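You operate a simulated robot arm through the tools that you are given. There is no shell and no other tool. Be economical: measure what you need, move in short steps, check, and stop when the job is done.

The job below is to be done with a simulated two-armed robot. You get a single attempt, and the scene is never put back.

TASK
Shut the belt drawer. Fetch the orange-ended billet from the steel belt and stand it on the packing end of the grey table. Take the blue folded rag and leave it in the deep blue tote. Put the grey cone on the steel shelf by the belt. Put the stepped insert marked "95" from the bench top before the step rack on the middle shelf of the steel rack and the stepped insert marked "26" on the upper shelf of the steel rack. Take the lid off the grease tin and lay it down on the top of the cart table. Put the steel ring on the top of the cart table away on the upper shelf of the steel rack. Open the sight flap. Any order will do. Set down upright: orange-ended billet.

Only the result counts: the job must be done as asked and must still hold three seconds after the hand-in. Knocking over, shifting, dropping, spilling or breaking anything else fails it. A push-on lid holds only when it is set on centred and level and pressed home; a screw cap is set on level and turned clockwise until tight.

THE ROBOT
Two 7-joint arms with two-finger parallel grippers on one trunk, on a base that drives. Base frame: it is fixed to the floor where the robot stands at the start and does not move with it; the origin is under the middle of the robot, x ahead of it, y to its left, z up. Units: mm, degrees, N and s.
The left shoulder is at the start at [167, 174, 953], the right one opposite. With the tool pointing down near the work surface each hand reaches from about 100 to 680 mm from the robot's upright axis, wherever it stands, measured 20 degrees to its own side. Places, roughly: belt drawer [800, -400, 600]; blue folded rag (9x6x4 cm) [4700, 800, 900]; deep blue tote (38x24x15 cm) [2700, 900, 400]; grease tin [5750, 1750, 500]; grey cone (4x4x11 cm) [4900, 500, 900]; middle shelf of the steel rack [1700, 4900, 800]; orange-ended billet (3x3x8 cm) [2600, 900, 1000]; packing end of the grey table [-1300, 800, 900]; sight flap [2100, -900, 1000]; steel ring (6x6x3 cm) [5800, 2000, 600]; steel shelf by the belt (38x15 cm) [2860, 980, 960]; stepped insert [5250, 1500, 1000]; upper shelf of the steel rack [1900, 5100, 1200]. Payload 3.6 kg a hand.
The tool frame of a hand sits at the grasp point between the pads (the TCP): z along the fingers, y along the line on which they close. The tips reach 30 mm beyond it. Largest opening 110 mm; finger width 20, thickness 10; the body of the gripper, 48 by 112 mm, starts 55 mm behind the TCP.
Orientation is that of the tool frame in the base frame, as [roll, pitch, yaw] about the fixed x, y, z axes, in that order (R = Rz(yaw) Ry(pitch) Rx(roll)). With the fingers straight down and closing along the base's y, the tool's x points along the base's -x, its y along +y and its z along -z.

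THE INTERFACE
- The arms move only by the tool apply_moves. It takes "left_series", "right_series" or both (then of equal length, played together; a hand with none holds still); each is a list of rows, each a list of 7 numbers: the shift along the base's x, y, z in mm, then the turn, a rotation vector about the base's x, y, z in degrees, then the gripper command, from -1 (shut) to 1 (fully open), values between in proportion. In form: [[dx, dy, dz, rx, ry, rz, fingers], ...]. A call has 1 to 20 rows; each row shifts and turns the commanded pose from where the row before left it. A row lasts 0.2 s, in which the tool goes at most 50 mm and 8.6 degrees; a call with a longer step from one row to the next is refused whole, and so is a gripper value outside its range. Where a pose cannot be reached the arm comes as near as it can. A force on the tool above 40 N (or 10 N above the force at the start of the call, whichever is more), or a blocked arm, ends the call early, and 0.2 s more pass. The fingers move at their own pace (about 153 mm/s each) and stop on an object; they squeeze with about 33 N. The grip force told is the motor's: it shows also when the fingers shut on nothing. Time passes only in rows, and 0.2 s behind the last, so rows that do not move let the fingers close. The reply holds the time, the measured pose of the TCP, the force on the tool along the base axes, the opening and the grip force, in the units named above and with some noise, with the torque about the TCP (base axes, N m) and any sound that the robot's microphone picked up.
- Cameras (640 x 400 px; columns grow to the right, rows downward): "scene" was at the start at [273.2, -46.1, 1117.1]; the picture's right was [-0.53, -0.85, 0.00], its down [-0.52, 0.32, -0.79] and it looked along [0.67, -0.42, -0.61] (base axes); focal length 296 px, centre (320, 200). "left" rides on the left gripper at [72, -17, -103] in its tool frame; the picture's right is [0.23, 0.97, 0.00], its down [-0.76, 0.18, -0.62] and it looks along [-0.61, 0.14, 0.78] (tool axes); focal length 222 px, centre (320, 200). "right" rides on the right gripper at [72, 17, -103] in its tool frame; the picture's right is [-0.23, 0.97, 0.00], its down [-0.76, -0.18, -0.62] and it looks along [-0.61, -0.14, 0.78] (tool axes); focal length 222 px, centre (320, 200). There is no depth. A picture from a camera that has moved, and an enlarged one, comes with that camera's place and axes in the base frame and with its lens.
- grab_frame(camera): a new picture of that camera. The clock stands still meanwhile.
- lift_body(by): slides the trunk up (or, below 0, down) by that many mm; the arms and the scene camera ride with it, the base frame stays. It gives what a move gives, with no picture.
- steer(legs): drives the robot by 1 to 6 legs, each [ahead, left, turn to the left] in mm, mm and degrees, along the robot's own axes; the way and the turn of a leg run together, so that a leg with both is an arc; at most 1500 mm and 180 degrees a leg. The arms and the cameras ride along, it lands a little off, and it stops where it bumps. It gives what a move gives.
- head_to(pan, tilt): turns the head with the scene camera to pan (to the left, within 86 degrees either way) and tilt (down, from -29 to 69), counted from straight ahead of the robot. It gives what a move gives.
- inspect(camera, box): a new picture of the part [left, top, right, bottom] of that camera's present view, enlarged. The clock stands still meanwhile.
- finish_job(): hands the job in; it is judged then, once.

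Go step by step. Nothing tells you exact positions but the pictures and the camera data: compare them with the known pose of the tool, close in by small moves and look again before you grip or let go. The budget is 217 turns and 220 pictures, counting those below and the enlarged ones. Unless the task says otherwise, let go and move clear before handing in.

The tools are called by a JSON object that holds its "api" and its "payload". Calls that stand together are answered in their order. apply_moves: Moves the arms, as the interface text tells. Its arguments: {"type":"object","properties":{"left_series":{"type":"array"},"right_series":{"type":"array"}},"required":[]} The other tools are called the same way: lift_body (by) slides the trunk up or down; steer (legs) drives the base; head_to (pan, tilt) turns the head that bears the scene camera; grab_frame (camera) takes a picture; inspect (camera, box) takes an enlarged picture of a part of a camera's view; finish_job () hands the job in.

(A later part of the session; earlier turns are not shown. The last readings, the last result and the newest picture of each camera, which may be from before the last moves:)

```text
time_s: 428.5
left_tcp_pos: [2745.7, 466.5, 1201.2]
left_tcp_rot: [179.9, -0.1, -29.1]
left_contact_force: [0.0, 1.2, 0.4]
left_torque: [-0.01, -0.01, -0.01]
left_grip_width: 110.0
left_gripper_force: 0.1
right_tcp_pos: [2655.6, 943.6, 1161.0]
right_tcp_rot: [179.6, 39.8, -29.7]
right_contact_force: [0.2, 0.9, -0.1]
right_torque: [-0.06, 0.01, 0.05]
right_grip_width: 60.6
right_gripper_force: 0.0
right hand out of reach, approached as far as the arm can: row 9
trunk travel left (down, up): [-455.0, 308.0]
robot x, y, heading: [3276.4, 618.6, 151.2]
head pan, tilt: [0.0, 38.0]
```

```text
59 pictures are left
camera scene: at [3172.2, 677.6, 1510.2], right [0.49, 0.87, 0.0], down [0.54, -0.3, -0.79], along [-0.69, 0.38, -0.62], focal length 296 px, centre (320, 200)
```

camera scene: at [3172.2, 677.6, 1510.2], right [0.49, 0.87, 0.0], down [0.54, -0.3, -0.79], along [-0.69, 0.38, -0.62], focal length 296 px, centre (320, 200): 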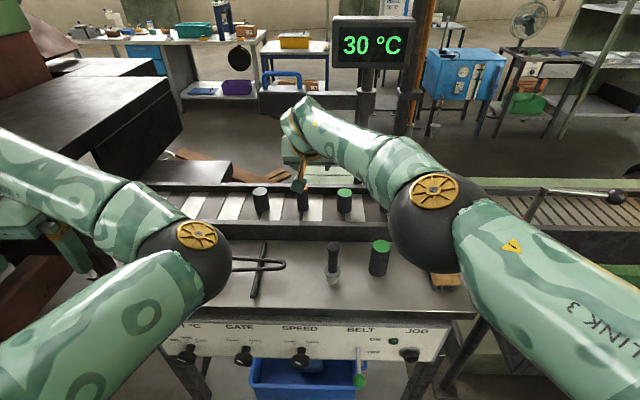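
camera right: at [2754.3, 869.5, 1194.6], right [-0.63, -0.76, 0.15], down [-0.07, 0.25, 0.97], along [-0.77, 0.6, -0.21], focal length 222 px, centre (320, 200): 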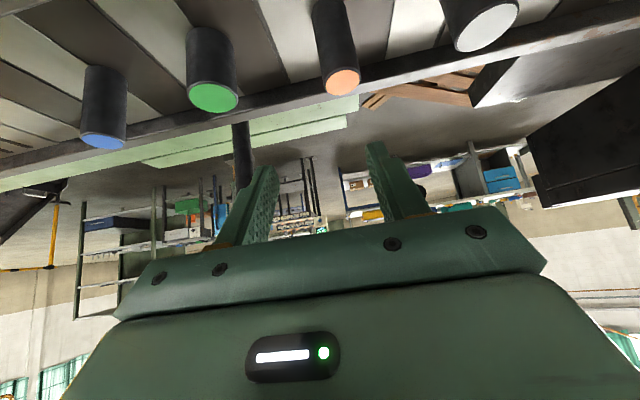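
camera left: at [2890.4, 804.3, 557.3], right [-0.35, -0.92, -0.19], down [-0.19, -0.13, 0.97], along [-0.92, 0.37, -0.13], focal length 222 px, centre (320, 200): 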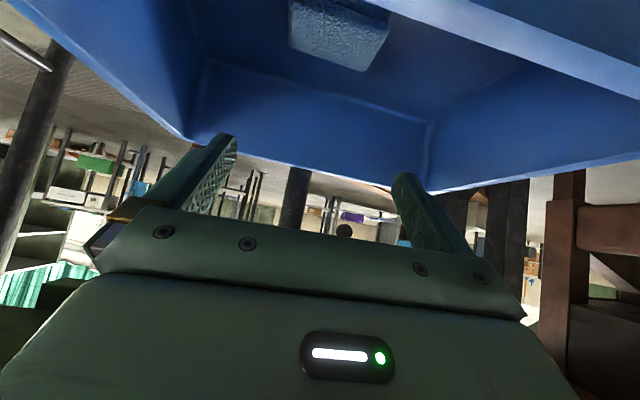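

The billet's at [2614,938], slightly out of reach. I'll retract the hand 80 mm, drive 80 mm closer, and descend over it.

{"api": "apply_moves", "payload": {"right_series": [[35, -20, 0, 0, 0, 0, 0.1], [35, -20, 0, 0, 0, 0, 0.1]]}}

{"api": "steer", "payload": {"legs": [[80, 0, 0]]}}

{"api": "grab_frame", "payload": {"camera": "right"}}

```text
time_s: 429.1
left_tcp_pos: [2747.0, 464.1, 1202.0]
left_tcp_rot: [179.9, -0.1, -29.1]
left_contact_force: [0.7, -0.2, -1.2]
left_torque: [0.01, -0.02, -0.02]
left_grip_width: 110.0
left_gripper_force: 0.1
right_tcp_pos: [2724.6, 900.1, 1163.3]
right_tcp_rot: [179.6, 40.0, -29.9]
right_contact_force: [0.5, -0.8, -0.5]
right_torque: [0.04, 0.01, 0.01]
right_grip_width: 60.6
right_gripper_force: 0.1
trunk travel left (down, up): [-455.0, 308.0]
robot x, y, heading: [3275.4, 617.8, 150.8]
head pan, tilt: [0.0, 38.0]
```

```text
time_s: 430.1
left_tcp_pos: [2674.5, 504.8, 1200.1]
left_tcp_rot: [-180.0, -0.2, -29.2]
left_contact_force: [0.2, -0.3, 0.0]
left_torque: [-0.02, -0.03, 0.01]
left_grip_width: 110.0
left_gripper_force: 0.1
right_tcp_pos: [2653.5, 940.6, 1162.5]
right_tcp_rot: [179.8, 39.9, -29.7]
right_contact_force: [-1.5, 0.7, -0.1]
right_torque: [0.0, 0.02, -0.01]
right_grip_width: 60.2
right_gripper_force: 0.0
trunk travel left (down, up): [-455.0, 308.0]
robot x, y, heading: [3210.9, 658.2, 150.9]
head pan, tilt: [0.0, 38.0]
```

```text
58 pictures are left
camera right: at [2751.7, 865.7, 1196.2], right [-0.63, -0.76, 0.15], down [-0.07, 0.25, 0.97], along [-0.77, 0.6, -0.21], focal length 222 px, centre (320, 200)
```

right: 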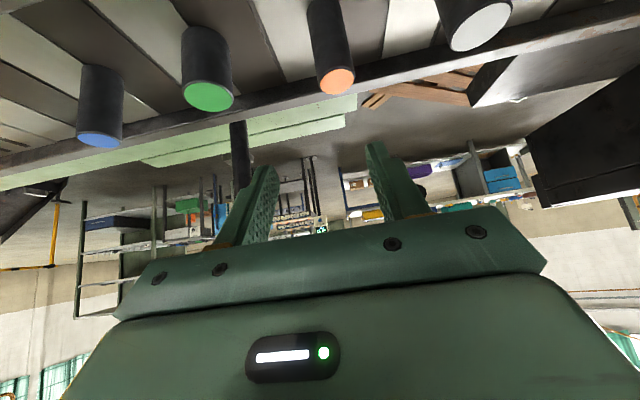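

Billet at [2615,937]. Moving over it and descending around its top.

{"api": "apply_moves", "payload": {"right_series": [[-20, -2, -10, 0, 0, 0, 0.1], [-18, -2, -10, 0, 0, 0, 0.1], [0, 0, -20, 0, 0, 0, 0.1], [0, 0, -20, 0, 0, 0, 0.1], [0, 0, 0, 0, 0, 0, 0.1]]}}

{"api": "grab_frame", "payload": {"camera": "right"}}

```text
time_s: 431.3
left_tcp_pos: [2676.2, 503.8, 1200.9]
left_tcp_rot: [179.9, -0.1, -29.1]
left_contact_force: [0.6, -0.4, 0.2]
left_torque: [0.01, -0.02, -0.01]
left_grip_width: 109.8
left_gripper_force: 0.0
right_tcp_pos: [2616.6, 935.4, 1103.3]
right_tcp_rot: [179.8, 40.0, -29.6]
right_contact_force: [-0.6, -0.3, 0.1]
right_torque: [-0.03, -0.01, 0.0]
right_grip_width: 60.6
right_gripper_force: 0.1
trunk travel left (down, up): [-455.0, 308.0]
robot x, y, heading: [3207.5, 658.2, 150.9]
head pan, tilt: [0.0, 38.0]
```

```text
57 pictures are left
camera right: at [2715.1, 861.1, 1137.5], right [-0.63, -0.76, 0.15], down [-0.07, 0.25, 0.97], along [-0.77, 0.6, -0.21], focal length 222 px, centre (320, 200)
```

right: 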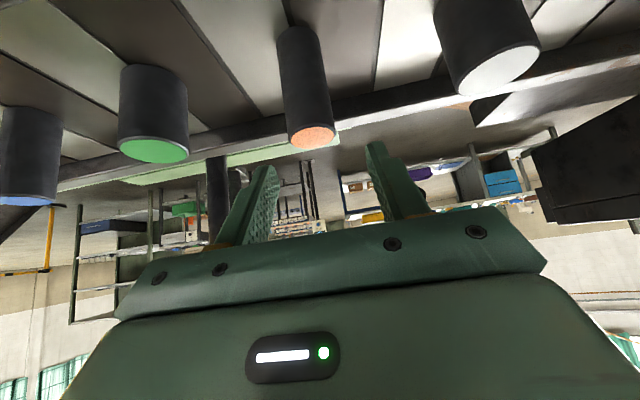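

Perfectly lined up. Descend, close, and lift.

{"api": "apply_moves", "payload": {"right_series": [[0, 1, -20, 0, 0, 0, 0.1], [0, 0, -20, 0, 0, 0, 0.1], [0, 0, -15, 0, 0, 0, 0.1], [0, 0, 0, 0, 0, 0, -1], [0, 0, 0, 0, 0, 0, -1], [0, 0, 0, 0, 0, 0, -1]]}}

{"api": "grab_frame", "payload": {"camera": "right"}}

```text
time_s: 432.7
left_tcp_pos: [2675.8, 504.0, 1202.7]
left_tcp_rot: [-179.9, 0.0, -29.0]
left_contact_force: [0.1, 0.0, -0.2]
left_torque: [0.0, 0.03, -0.01]
left_grip_width: 109.9
left_gripper_force: 0.0
right_tcp_pos: [2616.8, 935.8, 1048.2]
right_tcp_rot: [179.8, 39.9, -29.7]
right_contact_force: [-0.3, 1.1, 1.4]
right_torque: [0.12, -0.02, 0.02]
right_grip_width: 29.6
right_gripper_force: 33.1
trunk travel left (down, up): [-455.0, 308.0]
robot x, y, heading: [3202.4, 659.6, 150.7]
head pan, tilt: [0.0, 38.0]
```

```text
56 pictures are left
camera right: at [2714.7, 861.8, 1081.8], right [-0.63, -0.76, 0.15], down [-0.07, 0.25, 0.97], along [-0.77, 0.6, -0.21], focal length 222 px, centre (320, 200)
```

right: 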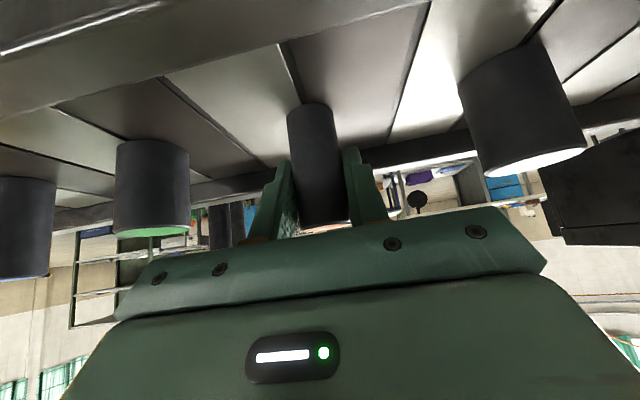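

The orange billet is gripped. Lift straight up and drive back from the belt.

{"api": "apply_moves", "payload": {"right_series": [[0, 0, 15, 0, 0, 0, -1], [0, 0, 30, 0, 0, 0, -1], [0, 0, 35, 0, 0, 0, -1], [0, 0, 35, 0, 0, 0, -1], [0, 0, 20, 0, 0, 0, -1], [30, -17, 0, 0, 0, 0, -1], [35, -20, 0, 0, 0, 0, -1], [35, -20, 0, 0, 0, 0, -1]]}}

{"api": "steer", "payload": {"legs": [[-500, 0, 0]]}}

{"api": "grab_frame", "payload": {"camera": "scene"}}

```text
time_s: 434.5
left_tcp_pos: [2676.8, 503.3, 1201.1]
left_tcp_rot: [-180.0, -0.1, -29.0]
left_contact_force: [0.0, 0.5, -0.1]
left_torque: [0.01, -0.03, -0.01]
left_grip_width: 109.7
left_gripper_force: 0.0
right_tcp_pos: [2717.1, 881.3, 1182.5]
right_tcp_rot: [179.7, 40.0, -29.8]
right_contact_force: [-0.2, -1.3, -4.1]
right_torque: [0.0, 0.03, 0.01]
right_grip_width: 29.3
right_gripper_force: 33.2
trunk travel left (down, up): [-455.0, 308.0]
robot x, y, heading: [3207.0, 659.3, 150.9]
head pan, tilt: [0.0, 38.0]
```

```text
time_s: 437.5
left_tcp_pos: [3116.6, 255.5, 1200.3]
left_tcp_rot: [179.9, -0.1, -28.9]
left_contact_force: [0.2, -0.6, -0.5]
left_torque: [0.01, -0.01, 0.02]
left_grip_width: 110.1
left_gripper_force: 0.1
right_tcp_pos: [3156.8, 635.1, 1181.5]
right_tcp_rot: [179.8, 40.0, -29.5]
right_contact_force: [0.0, 0.1, -3.6]
right_torque: [-0.01, 0.02, -0.01]
right_grip_width: 29.3
right_gripper_force: 33.2
trunk travel left (down, up): [-455.0, 308.0]
robot x, y, heading: [3643.9, 412.3, 151.1]
head pan, tilt: [0.0, 38.0]
```

```text
55 pictures are left
camera scene: at [3541.8, 469.8, 1510.1], right [0.48, 0.88, 0.0], down [0.54, -0.3, -0.79], along [-0.69, 0.38, -0.62], focal length 296 px, centre (320, 200)
```

scene: 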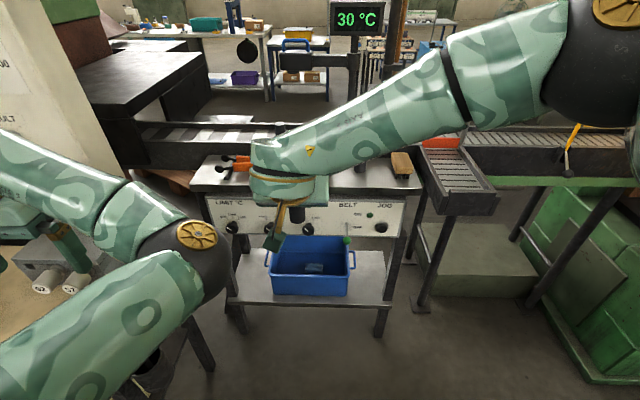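

Next is the sight flap further along the aisle (about 1.9 m to the left). I'll back off a bit more, strafe left and look.

{"api": "steer", "payload": {"legs": [[-140, 0, -1], [0, 1450, 0]]}}

{"api": "head_to", "payload": {"pan": 15, "tilt": 25}}

{"api": "grab_frame", "payload": {"camera": "scene"}}

```text
time_s: 445.5
left_tcp_pos: [2504.7, -1041.2, 1202.2]
left_tcp_rot: [180.0, -0.2, -30.3]
left_contact_force: [0.1, -0.9, 0.2]
left_torque: [-0.03, 0.02, -0.02]
left_grip_width: 110.0
left_gripper_force: 0.0
right_tcp_pos: [2553.0, -663.4, 1182.4]
right_tcp_rot: [179.8, 39.8, -30.9]
right_contact_force: [0.5, 0.0, -2.8]
right_torque: [-0.01, 0.01, 0.0]
right_grip_width: 29.5
right_gripper_force: 33.0
trunk travel left (down, up): [-455.0, 308.0]
robot x, y, heading: [3041.1, -898.1, 149.5]
head pan, tilt: [0.0, 38.0]
```

```text
time_s: 446.3
left_tcp_pos: [2505.4, -1040.5, 1201.3]
left_tcp_rot: [179.9, -0.2, -30.3]
left_contact_force: [0.0, -0.1, -0.6]
left_torque: [0.02, 0.0, 0.01]
left_grip_width: 109.9
left_gripper_force: 0.1
right_tcp_pos: [2553.8, -663.8, 1180.8]
right_tcp_rot: [179.9, 39.9, -31.0]
right_contact_force: [-0.6, -0.5, -3.3]
right_torque: [-0.02, 0.01, 0.02]
right_grip_width: 29.1
right_gripper_force: 33.1
trunk travel left (down, up): [-455.0, 308.0]
robot x, y, heading: [3037.5, -895.6, 149.9]
head pan, tilt: [15.0, 25.0]
```

```text
54 pictures are left
camera scene: at [2921.0, -858.1, 1530.4], right [0.26, 0.96, 0.0], down [0.41, -0.11, -0.91], along [-0.87, 0.24, -0.42], focal length 296 px, centre (320, 200)
```

scene: 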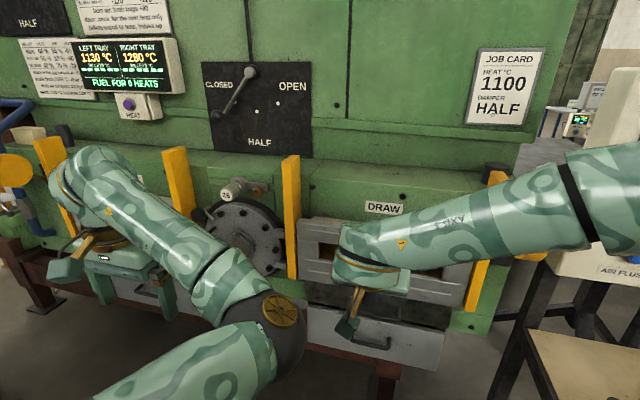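

The round grey disc at pixel (240,235) is the sight flap. I'll zoom in.

{"api": "inspect", "payload": {"camera": "scene", "box": [170, 150, 330, 290]}}

```text
2.86 times, centred on (250, 220) of scene
camera zoom: at [2921.0, -858.1, 1530.4], right [0.26, 0.96, 0.0], down [0.41, -0.11, -0.91], along [-0.87, 0.24, -0.42], focal length 847 px, centre (520, 143)
```

zoom: 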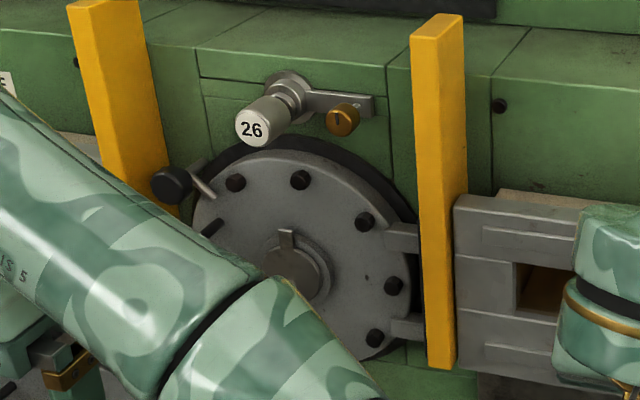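

The small disc with a tab in the middle of the round door seems to be the sight flap, but the left arm blocks the view. I'll swing it up and left.

{"api": "apply_moves", "payload": {"left_series": [[2, -25, 30, 0, 0, 0, 1], [2, -25, 30, 0, 0, 0, 1], [2, -25, 30, 0, 0, 0, 1], [2, -25, 30, 0, 0, 0, 1], [2, -25, 20, 0, 0, 0, 1], [2, -25, 10, 0, 0, 0, 1]]}}

{"api": "inspect", "payload": {"camera": "scene", "box": [170, 160, 350, 300]}}

```text
time_s: 447.7
left_tcp_pos: [2517.5, -1193.4, 1351.5]
left_tcp_rot: [180.0, -0.2, -30.4]
left_contact_force: [-1.1, -0.6, -0.7]
left_torque: [0.04, 0.0, -0.01]
left_grip_width: 110.3
left_gripper_force: 0.0
right_tcp_pos: [2553.2, -664.9, 1181.9]
right_tcp_rot: [179.8, 40.0, -30.9]
right_contact_force: [0.4, -0.9, -3.3]
right_torque: [0.02, 0.01, -0.01]
right_grip_width: 29.3
right_gripper_force: 32.8
trunk travel left (down, up): [-455.0, 308.0]
robot x, y, heading: [3038.1, -900.1, 149.4]
head pan, tilt: [15.0, 25.0]
```

```text
2.86 times, centred on (260, 230) of scene
camera zoom: at [2920.9, -859.5, 1530.4], right [0.26, 0.96, 0.0], down [0.41, -0.11, -0.91], along [-0.87, 0.24, -0.42], focal length 847 px, centre (491, 114)
```

zoom: 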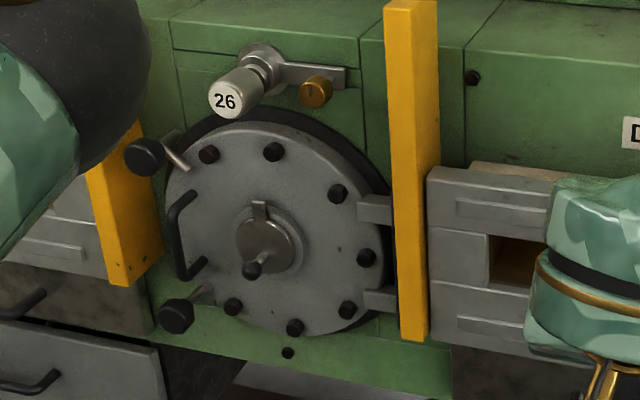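

{"api": "inspect", "payload": {"camera": "scene", "box": [222, 215, 282, 265]}}

```text
8.00 times, centred on (252, 240) of scene
camera zoom: at [2920.9, -859.5, 1530.4], right [0.26, 0.96, 0.0], down [0.41, -0.11, -0.91], along [-0.87, 0.24, -0.42], focal length 2372 px, centre (864, -120)
```

zoom: 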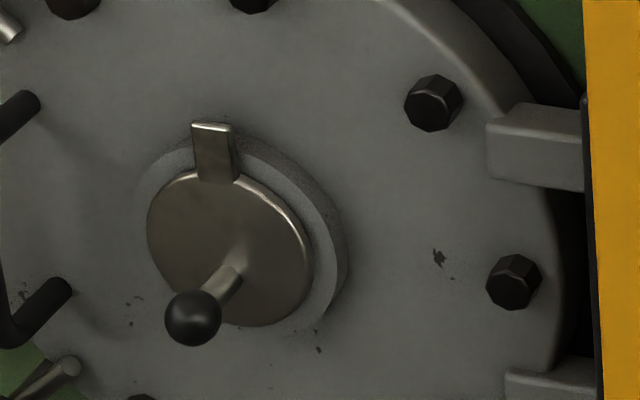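

The flap is a disc on a strap at its top with a ball knob at about [2134,-907,997]. I'll strafe left 330 mm and bring the left hand, turned horizontal, to about 200 mm in front of the knob.

{"api": "steer", "payload": {"legs": [[0, 330, 0]]}}

{"api": "apply_moves", "payload": {"left_series": [[-3, 25, -27, 3.75, 6.5, 0, 0.2], [-3, 37, -27, 3.75, 6.5, 0, 0.2], [-3, 37, -27, 3.75, 6.5, 0, 0.2], [-3, 37, -27, 3.75, 6.5, 0, 0.2], [-3, 37, -27, 3.75, 6.5, 0, 0.2], [-3, 37, -27, 3.75, 6.5, 0, 0.2], [-3, 37, -27, 3.75, 6.5, 0, 0.2], [-4, 37, -27, 3.75, 6.5, 0, 0.2], [-4, 37, -27, 3.75, 6.5, 0, 0.2], [-4, 37, -27, 3.75, 6.5, 0, 0.2], [-4, 37, -27, 3.75, 6.5, 0, 0.2], [-4, 37, -27, 3.75, 6.5, 0, 0.2], [-4, 37, -27, 0, 0, 0, 0.2]]}}

{"api": "grab_frame", "payload": {"camera": "left"}}

{"api": "grab_frame", "payload": {"camera": "scene"}}

```text
time_s: 449.8
left_tcp_pos: [2356.3, -1466.2, 1351.3]
left_tcp_rot: [180.0, -0.3, -30.4]
left_contact_force: [0.5, -0.3, -0.1]
left_torque: [0.02, 0.01, -0.01]
left_grip_width: 110.0
left_gripper_force: 0.0
right_tcp_pos: [2392.5, -937.0, 1181.6]
right_tcp_rot: [179.8, 39.8, -30.9]
right_contact_force: [-0.3, -0.4, -2.4]
right_torque: [0.0, 0.02, -0.04]
right_grip_width: 29.3
right_gripper_force: 32.9
trunk travel left (down, up): [-455.0, 308.0]
robot x, y, heading: [2878.7, -1173.3, 149.9]
head pan, tilt: [15.0, 25.0]
```

```text
time_s: 451.6
left_tcp_pos: [2271.6, -1196.8, 1269.3]
left_tcp_rot: [176.7, 71.5, -32.0]
left_contact_force: [0.2, 0.2, -0.4]
left_torque: [0.01, -0.03, 0.02]
left_grip_width: 65.9
left_gripper_force: 0.1
left hand out of reach, approached as far as the arm can: row 5
right_tcp_pos: [2393.4, -936.2, 1181.6]
right_tcp_rot: [179.8, 39.8, -31.0]
right_contact_force: [0.0, 0.0, -4.2]
right_torque: [0.0, -0.02, 0.02]
right_grip_width: 29.6
right_gripper_force: 32.7
trunk travel left (down, up): [-455.0, 308.0]
robot x, y, heading: [2875.5, -1173.1, 149.6]
head pan, tilt: [15.0, 25.0]
stopped in row 8 (left hand): the arm was blocked; the commanded pose is now the measured one
```

```text
50 pictures are left
camera left: at [2385.6, -1240.5, 1232.6], right [-0.41, -0.89, -0.2], down [0.23, -0.31, 0.92], along [-0.88, 0.33, 0.33], focal length 222 px, centre (320, 200)
```

left: 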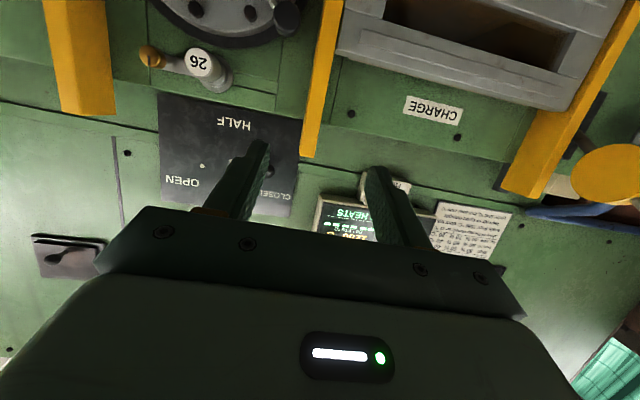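

```text
49 pictures are left
camera scene: at [2760.1, -1131.2, 1530.4], right [0.27, 0.96, 0.0], down [0.41, -0.11, -0.91], along [-0.87, 0.24, -0.42], focal length 296 px, centre (320, 200)
```

scene: 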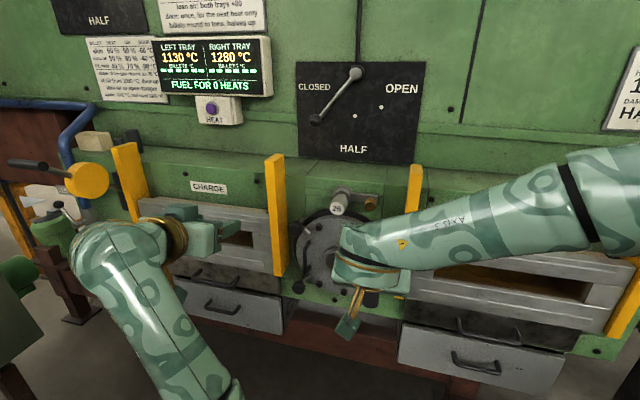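

The right hand hangs before the door; I'll move it aside to the right, then lower the left hand toward the knob keeping its present pitch.

{"api": "apply_moves", "payload": {"right_series": [[30, 36, 0, 0, 0, 0, -1], [30, 36, 0, 0, 0, 0, -1], [30, 36, 0, 0, 0, 0, -1], [30, 36, 0, 0, 0, 0, -1], [20, 30, 0, 0, 0, 0, -1], [0, 0, 0, 0, 0, 0, -1], [0, 0, 0, 0, 0, 0, -1], [0, 0, 0, 0, 0, 0, -1]], "left_series": [[0, 0, 0, 0, 0, 0, 0.2], [0, 0, 0, 0, 0, 0, 0.2], [-5, 33, -30, 0, 0, 0, 0.2], [-5, 40, -30, 0, 0, 0, 0.2], [-5, 40, -30, 0, 0, 0, 0.2], [-5, 40, -30, 0, 0, 0, 0.2], [-5, 40, -30, 0, 0, 0, 0.2], [-5, 40, -30, 0, 0, 0, 0.2]]}}

{"api": "grab_frame", "payload": {"camera": "scene"}}

```text
refused: row 4 steps farther than a row can; nothing moved
```

```text
48 pictures are left
camera scene: at [2760.1, -1131.2, 1530.4], right [0.27, 0.96, 0.0], down [0.41, -0.11, -0.91], along [-0.87, 0.24, -0.42], focal length 296 px, centre (320, 200)
```

scene: 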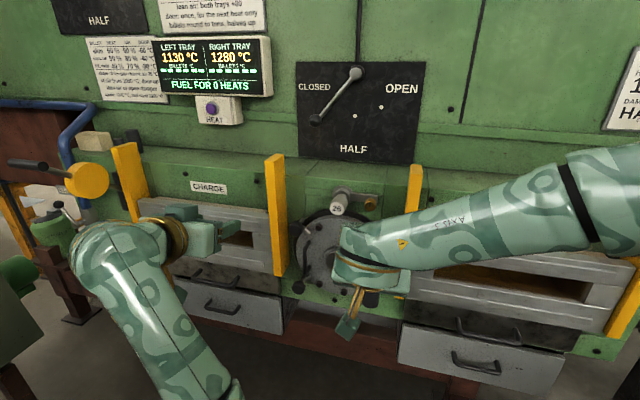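

{"api": "apply_moves", "payload": {"right_series": [[30, 36, 0, 0, 0, 0, -1], [30, 36, 0, 0, 0, 0, -1], [30, 36, 0, 0, 0, 0, -1], [30, 36, 0, 0, 0, 0, -1], [20, 30, 0, 0, 0, 0, -1], [0, 0, 0, 0, 0, 0, -1], [0, 0, 0, 0, 0, 0, -1], [0, 0, 0, 0, 0, 0, -1], [0, 0, 0, 0, 0, 0, -1]], "left_series": [[0, 0, 0, 0, 0, 0, 0.2], [0, 0, 0, 0, 0, 0, 0.2], [-5, 33, -30, 0, 0, 0, 0.2], [-5, 33, -30, 0, 0, 0, 0.2], [-5, 33, -30, 0, 0, 0, 0.2], [-5, 33, -30, 0, 0, 0, 0.2], [-5, 33, -30, 0, 0, 0, 0.2], [-5, 33, -30, 0, 0, 0, 0.2], [-5, 33, -30, 0, 0, 0, 0.2]]}}

{"api": "grab_frame", "payload": {"camera": "scene"}}

```text
time_s: 452.8
left_tcp_pos: [2240.7, -1101.8, 1255.2]
left_tcp_rot: [170.9, 79.4, -36.3]
left_contact_force: [-0.8, 0.7, -0.2]
left_torque: [0.01, 0.01, -0.03]
left_grip_width: 65.8
left_gripper_force: 0.1
right_tcp_pos: [2533.6, -767.2, 1182.3]
right_tcp_rot: [179.7, 39.8, -31.2]
right_contact_force: [0.2, 0.9, -3.4]
right_torque: [-0.03, -0.02, -0.01]
right_grip_width: 29.3
right_gripper_force: 32.9
trunk travel left (down, up): [-455.0, 308.0]
robot x, y, heading: [2875.1, -1170.9, 149.6]
head pan, tilt: [15.0, 25.0]
stopped in row 6 (left hand): the arm was blocked; the commanded pose is now the measured one
```

```text
47 pictures are left
camera scene: at [2760.6, -1132.0, 1530.4], right [0.27, 0.96, 0.0], down [0.41, -0.11, -0.91], along [-0.87, 0.24, -0.42], focal length 296 px, centre (320, 200)
```

scene: 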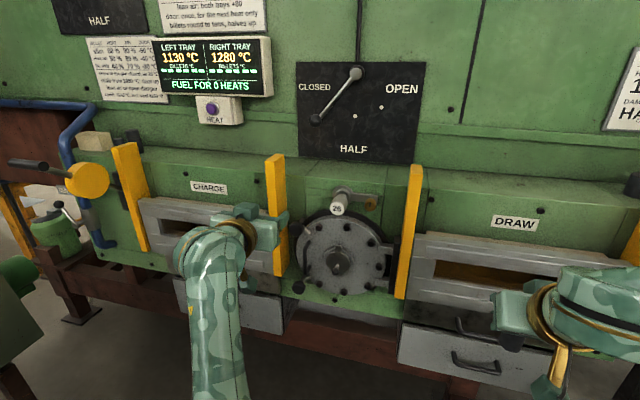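

The arm can't go lower in this posture, but the trunk and base can do the rest: lower the trunk 230 mm and strafe right 115 mm.

{"api": "lift_body", "payload": {"by": -230}}

{"api": "steer", "payload": {"legs": [[0, -112, 0]]}}

{"api": "grab_frame", "payload": {"camera": "left"}}

{"api": "grab_frame", "payload": {"camera": "scene"}}

```text
time_s: 455.2
left_tcp_pos: [2239.9, -1101.2, 1025.1]
left_tcp_rot: [172.3, 79.3, -35.1]
left_contact_force: [-0.3, -0.3, -0.2]
left_torque: [-0.02, 0.0, -0.01]
left_grip_width: 66.0
left_gripper_force: 0.1
right_tcp_pos: [2534.8, -765.8, 954.5]
right_tcp_rot: [179.8, 39.9, -31.1]
right_contact_force: [-0.1, 0.1, -2.3]
right_torque: [-0.05, -0.02, 0.0]
right_grip_width: 29.6
right_gripper_force: 33.2
trunk travel left (down, up): [-225.0, 538.0]
robot x, y, heading: [2876.1, -1173.4, 149.2]
head pan, tilt: [15.0, 25.0]
```

```text
time_s: 456.4
left_tcp_pos: [2297.6, -1002.2, 1025.9]
left_tcp_rot: [171.8, 79.3, -35.8]
left_contact_force: [0.4, 0.3, -0.1]
left_torque: [0.0, 0.01, 0.0]
left_grip_width: 66.3
left_gripper_force: 0.1
right_tcp_pos: [2591.9, -668.3, 952.1]
right_tcp_rot: [179.7, 39.8, -31.1]
right_contact_force: [0.6, 0.2, -3.9]
right_torque: [0.0, 0.02, 0.02]
right_grip_width: 29.2
right_gripper_force: 33.2
trunk travel left (down, up): [-225.0, 538.0]
robot x, y, heading: [2937.8, -1072.8, 149.6]
head pan, tilt: [15.0, 25.0]
```

```text
46 pictures are left
camera left: at [2407.2, -1041.9, 971.5], right [-0.42, -0.89, -0.2], down [0.35, -0.36, 0.87], along [-0.84, 0.29, 0.46], focal length 222 px, centre (320, 200)
```

left: 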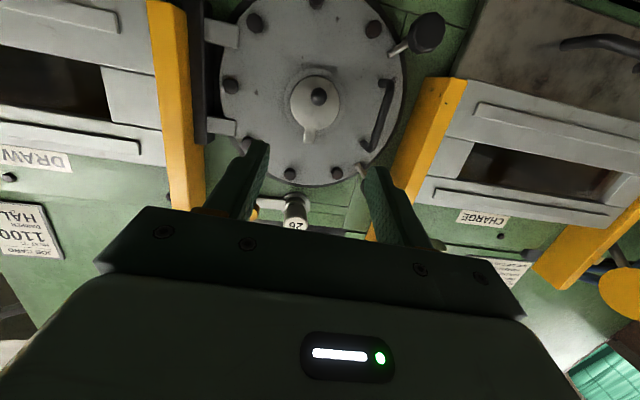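

```text
45 pictures are left
camera scene: at [2747.7, -991.1, 1296.4], right [0.27, 0.96, 0.0], down [0.41, -0.11, -0.91], along [-0.87, 0.24, -0.42], focal length 296 px, centre (320, 200)
```

scene: 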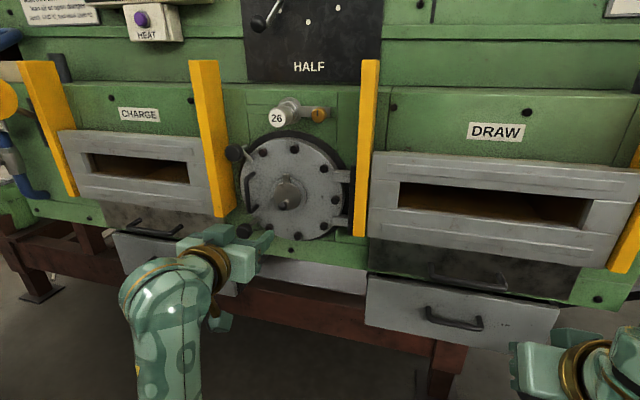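

The knob is near e 276, z 985, p 2255–2300. I'll lower the trunk 38 mm, drive 100 mm forward and measure again.

{"api": "lift_body", "payload": {"by": -38}}

{"api": "steer", "payload": {"legs": [[100, 0, 0]]}}

{"api": "grab_frame", "payload": {"camera": "left"}}

{"api": "inspect", "payload": {"camera": "scene", "box": [200, 130, 380, 300]}}

```text
time_s: 457.3
left_tcp_pos: [2298.1, -1002.5, 986.7]
left_tcp_rot: [172.1, 79.3, -35.4]
left_contact_force: [0.3, 0.6, 0.5]
left_torque: [0.0, 0.0, 0.02]
left_grip_width: 65.8
left_gripper_force: 0.0
right_tcp_pos: [2592.2, -669.3, 914.5]
right_tcp_rot: [179.7, 39.8, -31.1]
right_contact_force: [0.8, 0.3, -3.8]
right_torque: [0.0, -0.04, -0.01]
right_grip_width: 29.6
right_gripper_force: 33.4
trunk travel left (down, up): [-187.0, 576.0]
robot x, y, heading: [2936.6, -1076.6, 149.6]
head pan, tilt: [15.0, 25.0]
```

```text
time_s: 458.4
left_tcp_pos: [2209.3, -950.1, 985.3]
left_tcp_rot: [172.2, 79.3, -35.2]
left_contact_force: [-0.4, -0.1, -0.8]
left_torque: [0.0, -0.04, 0.01]
left_grip_width: 65.9
left_gripper_force: 0.1
right_tcp_pos: [2502.7, -616.3, 914.3]
right_tcp_rot: [179.7, 39.7, -31.1]
right_contact_force: [-1.2, -0.3, -3.5]
right_torque: [-0.02, 0.0, -0.03]
right_grip_width: 29.3
right_gripper_force: 32.4
trunk travel left (down, up): [-187.0, 576.0]
robot x, y, heading: [2848.8, -1025.2, 149.6]
head pan, tilt: [15.0, 25.0]
```

```text
44 pictures are left
camera left: at [2317.8, -990.9, 932.4], right [-0.42, -0.89, -0.2], down [0.35, -0.36, 0.87], along [-0.84, 0.29, 0.45], focal length 222 px, centre (320, 200)
```

left: 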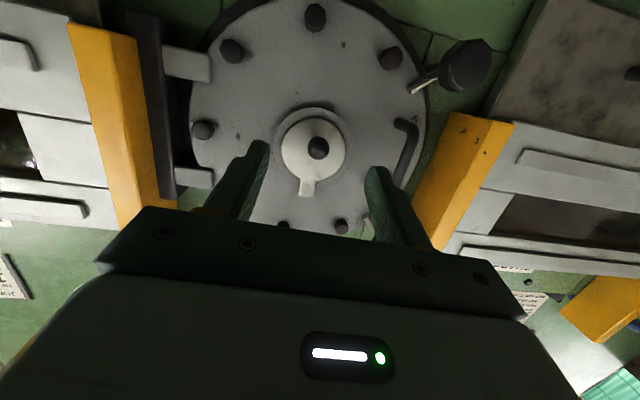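

```text
2.35 times, centred on (290, 215) of scene
camera zoom: at [2640.2, -929.9, 1256.3], right [0.27, 0.96, 0.0], down [0.41, -0.11, -0.91], along [-0.87, 0.24, -0.42], focal length 698 px, centre (391, 165)
```

zoom: 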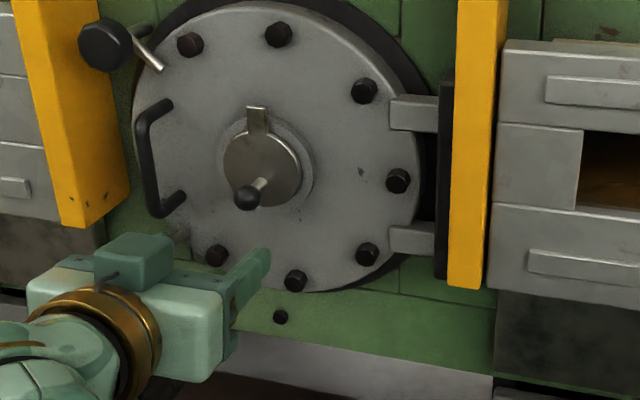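

The knob is at about [2112,-908,985]. I'll drive 90 mm forward and 12 mm left so the fingers straddle it.

{"api": "steer", "payload": {"legs": [[90, 12, 0]]}}

{"api": "grab_frame", "payload": {"camera": "left"}}

{"api": "inspect", "payload": {"camera": "scene", "box": [200, 130, 380, 300]}}

```text
time_s: 459.5
left_tcp_pos: [2123.5, -914.9, 986.2]
left_tcp_rot: [172.4, 79.2, -35.2]
left_contact_force: [-0.4, 0.4, 0.0]
left_torque: [0.02, 0.03, 0.01]
left_grip_width: 66.1
left_gripper_force: 0.1
right_tcp_pos: [2418.7, -580.7, 912.7]
right_tcp_rot: [179.6, 39.7, -31.3]
right_contact_force: [0.3, 0.1, -4.8]
right_torque: [-0.05, 0.01, -0.01]
right_grip_width: 29.1
right_gripper_force: 33.4
trunk travel left (down, up): [-187.0, 576.0]
robot x, y, heading: [2759.8, -990.1, 149.5]
head pan, tilt: [15.0, 25.0]
```

```text
42 pictures are left
camera left: at [2232.8, -954.6, 932.5], right [-0.42, -0.89, -0.2], down [0.35, -0.36, 0.87], along [-0.84, 0.29, 0.46], focal length 222 px, centre (320, 200)
```

left: 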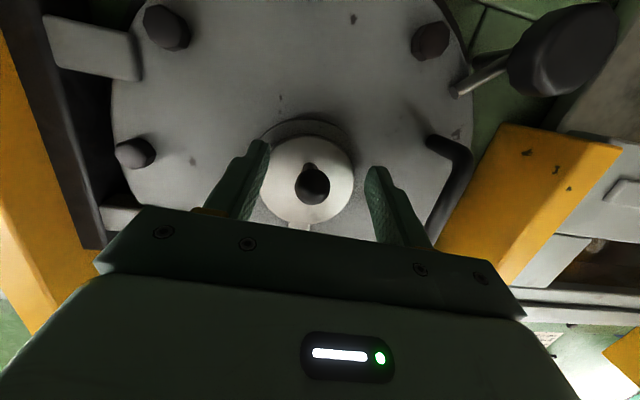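

```text
2.35 times, centred on (290, 215) of scene
camera zoom: at [2555.4, -894.2, 1256.4], right [0.27, 0.96, 0.0], down [0.41, -0.11, -0.91], along [-0.87, 0.24, -0.42], focal length 698 px, centre (391, 165)
```

zoom: 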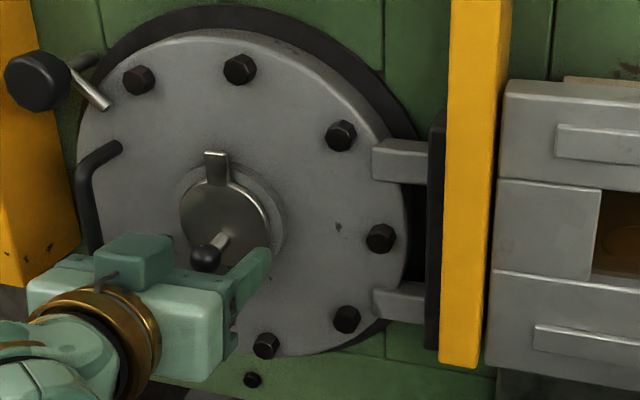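

The knob sits right at the grasp point. I'll close on it.

{"api": "apply_moves", "payload": {"left_series": [[0, 0, 0, 0, 0, 0, -1], [0, 0, 0, 0, 0, 0, -1], [0, 0, 0, 0, 0, 0, -1]]}}

{"api": "apply_moves", "payload": {"left_series": [[1.7, -1, 0, 0, 0, 0, -1], [1.7, -1, 0, 0, 0, 0, -1], [1.7, -1, 0, 0, 0, 0, -1]]}}

{"api": "grab_frame", "payload": {"camera": "left"}}

```text
time_s: 460.3
left_tcp_pos: [2126.6, -912.7, 986.6]
left_tcp_rot: [171.8, 79.4, -35.9]
left_contact_force: [16.9, 12.3, -8.8]
left_torque: [0.07, 0.45, -0.23]
left_grip_width: 21.1
left_gripper_force: 45.3
right_tcp_pos: [2421.0, -580.7, 914.6]
right_tcp_rot: [179.6, 39.7, -31.4]
right_contact_force: [-0.1, -0.1, -3.2]
right_torque: [-0.02, -0.04, -0.02]
right_grip_width: 29.3
right_gripper_force: 33.3
trunk travel left (down, up): [-187.0, 576.0]
robot x, y, heading: [2764.2, -986.5, 149.5]
head pan, tilt: [15.0, 25.0]
```

```text
time_s: 461.1
left_tcp_pos: [2129.0, -912.9, 986.4]
left_tcp_rot: [171.9, 79.3, -35.6]
left_contact_force: [-17.9, 33.6, 7.8]
left_torque: [0.03, 0.11, -0.1]
left_grip_width: 21.0
left_gripper_force: 44.9
right_tcp_pos: [2418.4, -576.7, 911.1]
right_tcp_rot: [179.5, 39.6, -31.5]
right_contact_force: [0.7, -0.3, -3.0]
right_torque: [0.01, 0.01, -0.01]
right_grip_width: 29.3
right_gripper_force: 32.6
trunk travel left (down, up): [-187.0, 576.0]
robot x, y, heading: [2762.5, -985.0, 149.2]
head pan, tilt: [15.0, 25.0]
```

```text
40 pictures are left
camera left: at [2237.0, -953.4, 932.9], right [-0.42, -0.89, -0.2], down [0.35, -0.36, 0.87], along [-0.84, 0.3, 0.46], focal length 222 px, centre (320, 200)
```

left: 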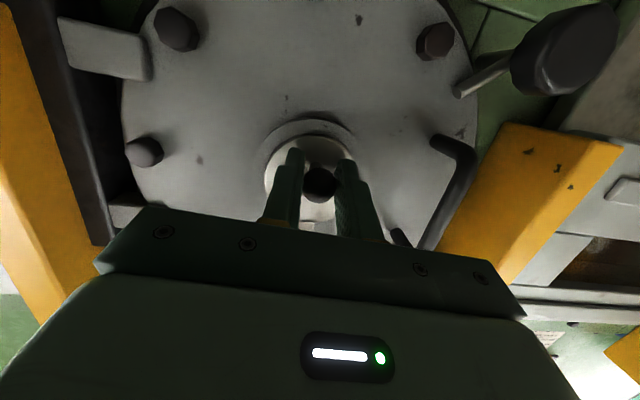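

Pulling outward is resisted, so it likely swings sideways about its top strap. I'll undo the pull and test sideways.

{"api": "apply_moves", "payload": {"left_series": [[-4.5, 2.6, 0, 0, 0, 0, -1], [-1.5, -2.6, 0, 0, 0, 0, -1], [-2, -3.5, 0, 0, 0, 0, -1], [-2, -3.5, 0, 0, 0, 0, -1], [0, 0, 0, 0, 0, 0, -1]]}}

```text
time_s: 462.0
left_tcp_pos: [2128.2, -913.8, 986.5]
left_tcp_rot: [173.0, 79.3, -35.9]
left_contact_force: [14.3, 13.5, -2.8]
left_torque: [0.27, 0.55, -0.49]
left_grip_width: 21.0
left_gripper_force: 44.9
right_tcp_pos: [2422.3, -579.2, 915.1]
right_tcp_rot: [179.6, 39.8, -31.6]
right_contact_force: [0.1, 0.3, -4.9]
right_torque: [0.01, -0.02, 0.01]
right_grip_width: 29.2
right_gripper_force: 32.8
trunk travel left (down, up): [-187.0, 576.0]
robot x, y, heading: [2763.2, -986.8, 149.2]
head pan, tilt: [15.0, 25.0]
stopped in row 4 (left hand): the force on the tool passed its limit at 51 N (the readings are from after the stop); the commanded pose is now the measured one
```

Resisted to the left. Testing to the right.

{"api": "apply_moves", "payload": {"left_series": [[1, 1.8, 0, 0, 0, 0, -1], [1.5, 2.6, 0, 0, 0, 0, -1], [1.5, 2.6, 0, 0, 0, 0, -1], [1.5, 2.6, 0, 0, 0, 0, -1], [1.5, 2.6, 0, 0, 0, 0, -1], [0, 0, 0, 0, 0, 0, -1]]}}

{"api": "inspect", "payload": {"camera": "left", "box": [200, 80, 440, 260]}}

```text
time_s: 463.4
left_tcp_pos: [2131.9, -906.0, 986.6]
left_tcp_rot: [172.9, 79.3, -35.4]
left_contact_force: [4.4, -10.2, 0.5]
left_torque: [0.2, -0.48, 0.14]
left_grip_width: 21.0
left_gripper_force: 45.6
right_tcp_pos: [2420.1, -581.1, 915.7]
right_tcp_rot: [179.8, 39.8, -31.3]
right_contact_force: [0.1, -0.5, -3.5]
right_torque: [0.01, 0.02, 0.02]
right_grip_width: 29.4
right_gripper_force: 33.2
trunk travel left (down, up): [-187.0, 576.0]
robot x, y, heading: [2762.7, -987.7, 149.5]
head pan, tilt: [15.0, 25.0]
```

```text
2.22 times, centred on (320, 170) of left
camera zoom: at [2240.1, -946.9, 933.0], right [-0.43, -0.88, -0.2], down [0.34, -0.36, 0.87], along [-0.84, 0.3, 0.45], focal length 494 px, centre (320, 267)
```

zoom: 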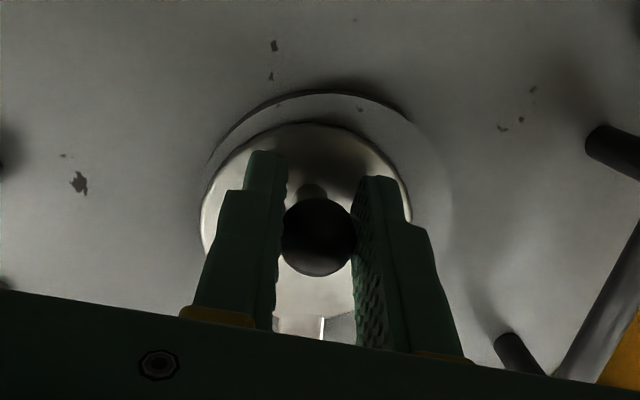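

It swings to the right easily. I'll follow the arc upward about its top pivot (radius about 52 mm).

{"api": "apply_moves", "payload": {"left_series": [[3.7, 6.5, 1.8, 0, 0, 0, -1], [3.7, 6.5, 3.2, 0, 0, 0, -1], [3.5, 6, 4.2, 0, 0, 0, -1], [3.1, 5.4, 5.3, 0, 0, 0, -1], [0, 0, 0, 0, 0, 0, -1]]}}

{"api": "inspect", "payload": {"camera": "scene", "box": [200, 130, 380, 300]}}

```text
time_s: 464.6
left_tcp_pos: [2146.0, -879.6, 1000.4]
left_tcp_rot: [172.7, 79.2, -35.6]
left_contact_force: [12.1, -10.6, -5.9]
left_torque: [0.06, -0.45, 0.04]
left_grip_width: 20.8
left_gripper_force: 45.3
right_tcp_pos: [2421.2, -581.2, 914.9]
right_tcp_rot: [179.9, 39.8, -31.3]
right_contact_force: [-0.6, -0.4, -3.8]
right_torque: [-0.01, -0.04, 0.01]
right_grip_width: 29.5
right_gripper_force: 33.7
trunk travel left (down, up): [-187.0, 576.0]
robot x, y, heading: [2764.9, -988.0, 149.5]
head pan, tilt: [15.0, 25.0]
```

```text
2.35 times, centred on (290, 215) of scene
camera zoom: at [2558.4, -895.6, 1256.9], right [0.27, 0.96, 0.0], down [0.41, -0.11, -0.91], along [-0.87, 0.24, -0.42], focal length 698 px, centre (391, 165)
```

zoom: 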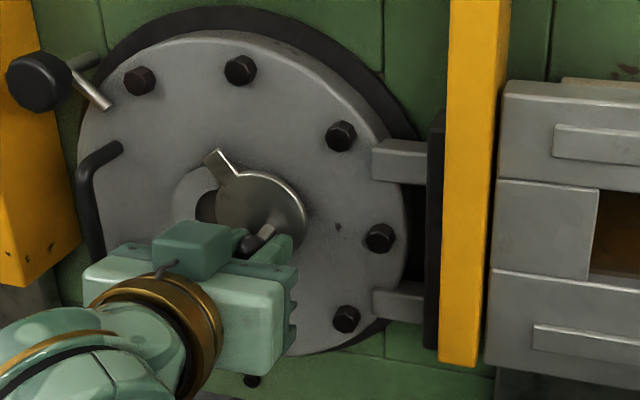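

The flap is swinging aside, showing the sight hole. Continuing along the arc.

{"api": "apply_moves", "payload": {"left_series": [[2.6, 4.6, 6.2, 0, 0, 0, -1], [2.1, 3.6, 7, 0, 0, 0, -1], [1.6, 2.8, 7.5, 0, 0, 0, -1], [0.9, 1.6, 8, 0, 0, 0, -1], [0.3, 0.5, 8.1, 0, 0, 0, -1], [0, 0, 0, 0, 0, 0, -1]]}}

{"api": "inspect", "payload": {"camera": "scene", "box": [200, 130, 380, 300]}}

```text
time_s: 466.0
left_tcp_pos: [2156.3, -861.1, 1038.0]
left_tcp_rot: [172.0, 79.2, -37.0]
left_contact_force: [25.1, 24.6, -12.0]
left_torque: [0.2, -0.24, -0.31]
left_grip_width: 21.0
left_gripper_force: 45.2
right_tcp_pos: [2422.8, -576.4, 913.5]
right_tcp_rot: [179.3, 39.9, -31.7]
right_contact_force: [0.1, -0.7, -3.9]
right_torque: [-0.04, -0.02, 0.04]
right_grip_width: 29.3
right_gripper_force: 33.0
trunk travel left (down, up): [-187.0, 576.0]
robot x, y, heading: [2763.0, -986.8, 149.4]
head pan, tilt: [15.0, 25.0]
```

```text
2.35 times, centred on (290, 215) of scene
camera zoom: at [2559.9, -889.7, 1256.7], right [0.27, 0.96, 0.0], down [0.41, -0.12, -0.91], along [-0.87, 0.24, -0.42], focal length 698 px, centre (391, 165)
```

zoom: 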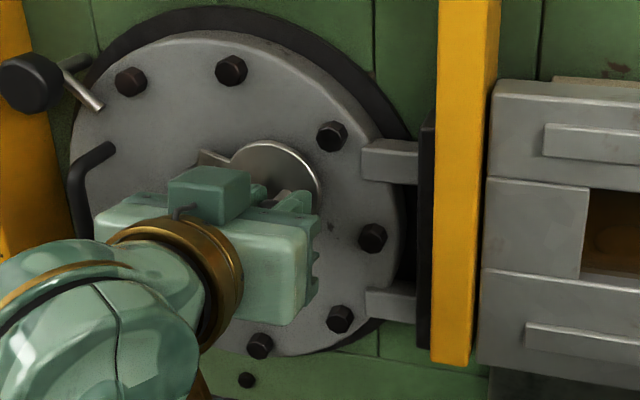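

About 82° now. I'll go a bit further to find its end.

{"api": "apply_moves", "payload": {"left_series": [[1, 1.8, 4, 0, 0, 0, -1], [0.3, 0.5, 5, 0, 0, 0, -1], [0, 0, 6, 0, 0, 0, -1], [-0.3, -0.5, 6, 0, 0, 0, -1], [-0.5, -0.9, 5, 0, 0, 0, -1]]}}

{"api": "inspect", "payload": {"camera": "scene", "box": [200, 130, 380, 300]}}

```text
time_s: 467.2
left_tcp_pos: [2157.1, -858.5, 1065.2]
left_tcp_rot: [171.3, 79.4, -37.7]
left_contact_force: [15.5, 38.7, -0.9]
left_torque: [0.34, -0.54, -0.16]
left_grip_width: 20.9
left_gripper_force: 45.0
right_tcp_pos: [2422.5, -575.7, 913.0]
right_tcp_rot: [179.3, 39.7, -31.5]
right_contact_force: [0.0, 0.3, -3.5]
right_torque: [-0.02, -0.03, -0.02]
right_grip_width: 29.2
right_gripper_force: 33.5
trunk travel left (down, up): [-187.0, 576.0]
robot x, y, heading: [2761.6, -985.1, 149.5]
head pan, tilt: [15.0, 25.0]
```

```text
2.35 times, centred on (290, 215) of scene
camera zoom: at [2559.6, -888.0, 1256.7], right [0.27, 0.96, -0.01], down [0.41, -0.12, -0.91], along [-0.87, 0.24, -0.42], focal length 698 px, centre (391, 165)
```

zoom: 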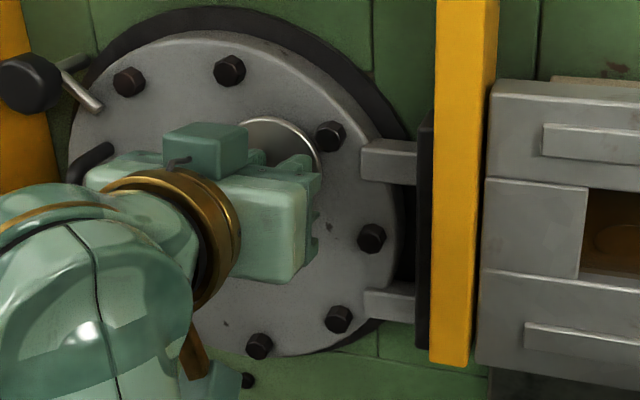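

The flap is swung past horizontal. I'll ease the side load, release the knob and drive straight back.

{"api": "apply_moves", "payload": {"left_series": [[1.5, 2.6, 0, 0, 0, 0, -1], [0, 0, 0, 0, 0, 0, -0.2], [0, 0, 0, 0, 0, 0, -0.2]]}}

{"api": "steer", "payload": {"legs": [[-220, 0, 0]]}}

{"api": "inspect", "payload": {"camera": "scene", "box": [180, 110, 400, 300]}}

```text
time_s: 468.0
left_tcp_pos: [2155.3, -866.5, 1062.7]
left_tcp_rot: [172.6, 79.2, -35.3]
left_contact_force: [-0.8, -0.7, 0.2]
left_torque: [0.0, -0.01, -0.01]
left_grip_width: 43.8
left_gripper_force: 0.2
right_tcp_pos: [2420.5, -581.4, 915.0]
right_tcp_rot: [179.7, 39.8, -31.3]
right_contact_force: [0.8, -0.1, -3.8]
right_torque: [0.02, -0.03, 0.02]
right_grip_width: 29.4
right_gripper_force: 32.9
trunk travel left (down, up): [-187.0, 576.0]
robot x, y, heading: [2765.1, -987.8, 149.2]
head pan, tilt: [15.0, 25.0]
```

```text
time_s: 469.6
left_tcp_pos: [2340.6, -973.0, 1064.0]
left_tcp_rot: [172.7, 79.1, -35.7]
left_contact_force: [0.1, 0.0, 0.6]
left_torque: [0.0, -0.01, 0.02]
left_grip_width: 44.2
left_gripper_force: 0.2
right_tcp_pos: [2605.5, -690.0, 916.1]
right_tcp_rot: [179.8, 39.8, -31.3]
right_contact_force: [0.6, -0.3, -3.2]
right_torque: [-0.03, 0.03, 0.03]
right_grip_width: 29.5
right_gripper_force: 33.5
trunk travel left (down, up): [-187.0, 576.0]
robot x, y, heading: [2948.3, -1096.4, 149.7]
head pan, tilt: [15.0, 25.0]
```

```text
2.11 times, centred on (290, 205) of scene
camera zoom: at [2742.5, -1003.7, 1256.9], right [0.27, 0.96, 0.0], down [0.41, -0.11, -0.91], along [-0.87, 0.24, -0.42], focal length 624 px, centre (383, 190)
```

zoom: 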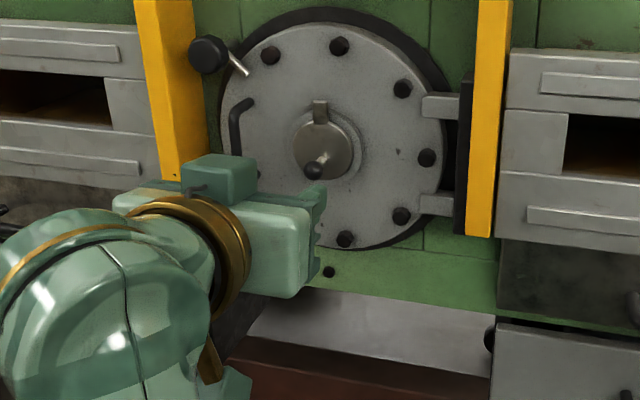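

The flap dropped shut again when released, so it must be swung much further, over its pivot. I'll return to the grasp pose and drive back in.

{"api": "apply_moves", "payload": {"left_series": [[-9, -16, -25, 0, 0, 0, 0.2], [-10, -16, -26, 0, 0, 0, 0.2], [-10, -17, -26, 0, 0, 0, 0.2], [0, 0, 0, 0, 0, 0, 0.2]]}}

{"api": "steer", "payload": {"legs": [[214, 0, 0]]}}

{"api": "grab_frame", "payload": {"camera": "left"}}

```text
time_s: 470.6
left_tcp_pos: [2311.3, -1022.7, 983.8]
left_tcp_rot: [172.6, 79.2, -35.8]
left_contact_force: [0.0, 0.1, -0.6]
left_torque: [-0.03, -0.01, -0.03]
left_grip_width: 66.0
left_gripper_force: 0.0
right_tcp_pos: [2605.4, -689.5, 913.7]
right_tcp_rot: [179.6, 39.8, -31.4]
right_contact_force: [0.3, 0.0, -4.1]
right_torque: [-0.04, -0.02, 0.0]
right_grip_width: 29.3
right_gripper_force: 32.8
trunk travel left (down, up): [-187.0, 576.0]
robot x, y, heading: [2950.0, -1095.9, 149.3]
head pan, tilt: [15.0, 25.0]
```

```text
time_s: 472.3
left_tcp_pos: [2123.9, -908.5, 982.3]
left_tcp_rot: [172.7, 79.0, -35.8]
left_contact_force: [0.4, 0.6, -1.0]
left_torque: [0.01, -0.01, -0.02]
left_grip_width: 65.9
left_gripper_force: 0.1
right_tcp_pos: [2417.4, -575.4, 914.0]
right_tcp_rot: [179.7, 39.7, -31.6]
right_contact_force: [0.3, 0.2, -3.7]
right_torque: [0.0, -0.05, 0.03]
right_grip_width: 29.3
right_gripper_force: 32.6
trunk travel left (down, up): [-187.0, 576.0]
robot x, y, heading: [2759.3, -983.9, 149.2]
head pan, tilt: [15.0, 25.0]
```

```text
34 pictures are left
camera left: at [2232.0, -949.9, 930.3], right [-0.43, -0.88, -0.2], down [0.34, -0.36, 0.87], along [-0.84, 0.31, 0.45], focal length 222 px, centre (320, 200)
```

left: 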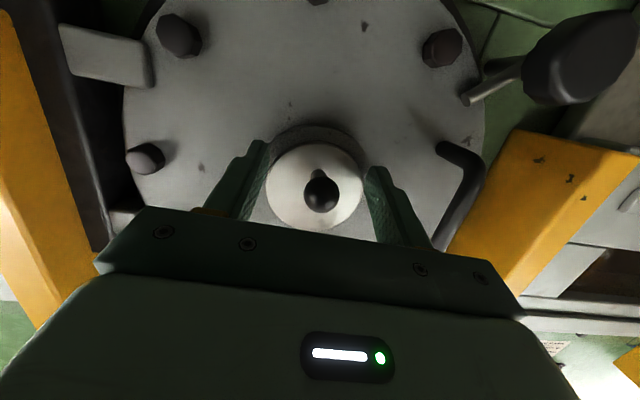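

Well aligned. I'll grip and follow the larger arc (radius 65 mm) up to about 100°.

{"api": "apply_moves", "payload": {"left_series": [[0, 0, 0, 0, 0, 0, -1], [0, 0, 0, 0, 0, 0, -1], [0, 0, 0, 0, 0, 0, -1], [5.6, 9.8, 1, 0, 0, 0, -1], [5.4, 9.4, 2.9, 0, 0, 0, -1], [5.1, 8.9, 4.8, 0, 0, 0, -1], [4.6, 8, 6.5, 0, 0, 0, -1], [4, 6.9, 8, 0, 0, 0, -1], [3.2, 5.6, 9.3, 0, 0, 0, -1], [2.4, 4.2, 10.3, 0, 0, 0, -1], [1.5, 2.5, 10.9, 0, 0, 0, -1], [0.5, 0.9, 11.3, 0, 0, 0, -1], [-0.5, -0.9, 11.3, 0, 0, 0, -1], [0, 0, 0, 0, 0, 0, -1]]}}

```text
time_s: 473.0
left_tcp_pos: [2127.1, -902.3, 982.6]
left_tcp_rot: [172.1, 78.8, -37.5]
left_contact_force: [12.3, 1.9, -4.6]
left_torque: [-0.46, 0.06, -2.28]
left_grip_width: 41.3
left_gripper_force: 44.8
right_tcp_pos: [2421.6, -573.6, 914.3]
right_tcp_rot: [179.7, 39.7, -31.7]
right_contact_force: [-0.6, -0.2, -4.0]
right_torque: [-0.03, -0.03, 0.0]
right_grip_width: 29.3
right_gripper_force: 33.1
trunk travel left (down, up): [-187.0, 576.0]
robot x, y, heading: [2762.1, -986.8, 149.1]
head pan, tilt: [15.0, 25.0]
stopped in row 3 (left hand): the force on the tool passed its limit at 42 N (the readings are from after the stop); the commanded pose is now the measured one
```

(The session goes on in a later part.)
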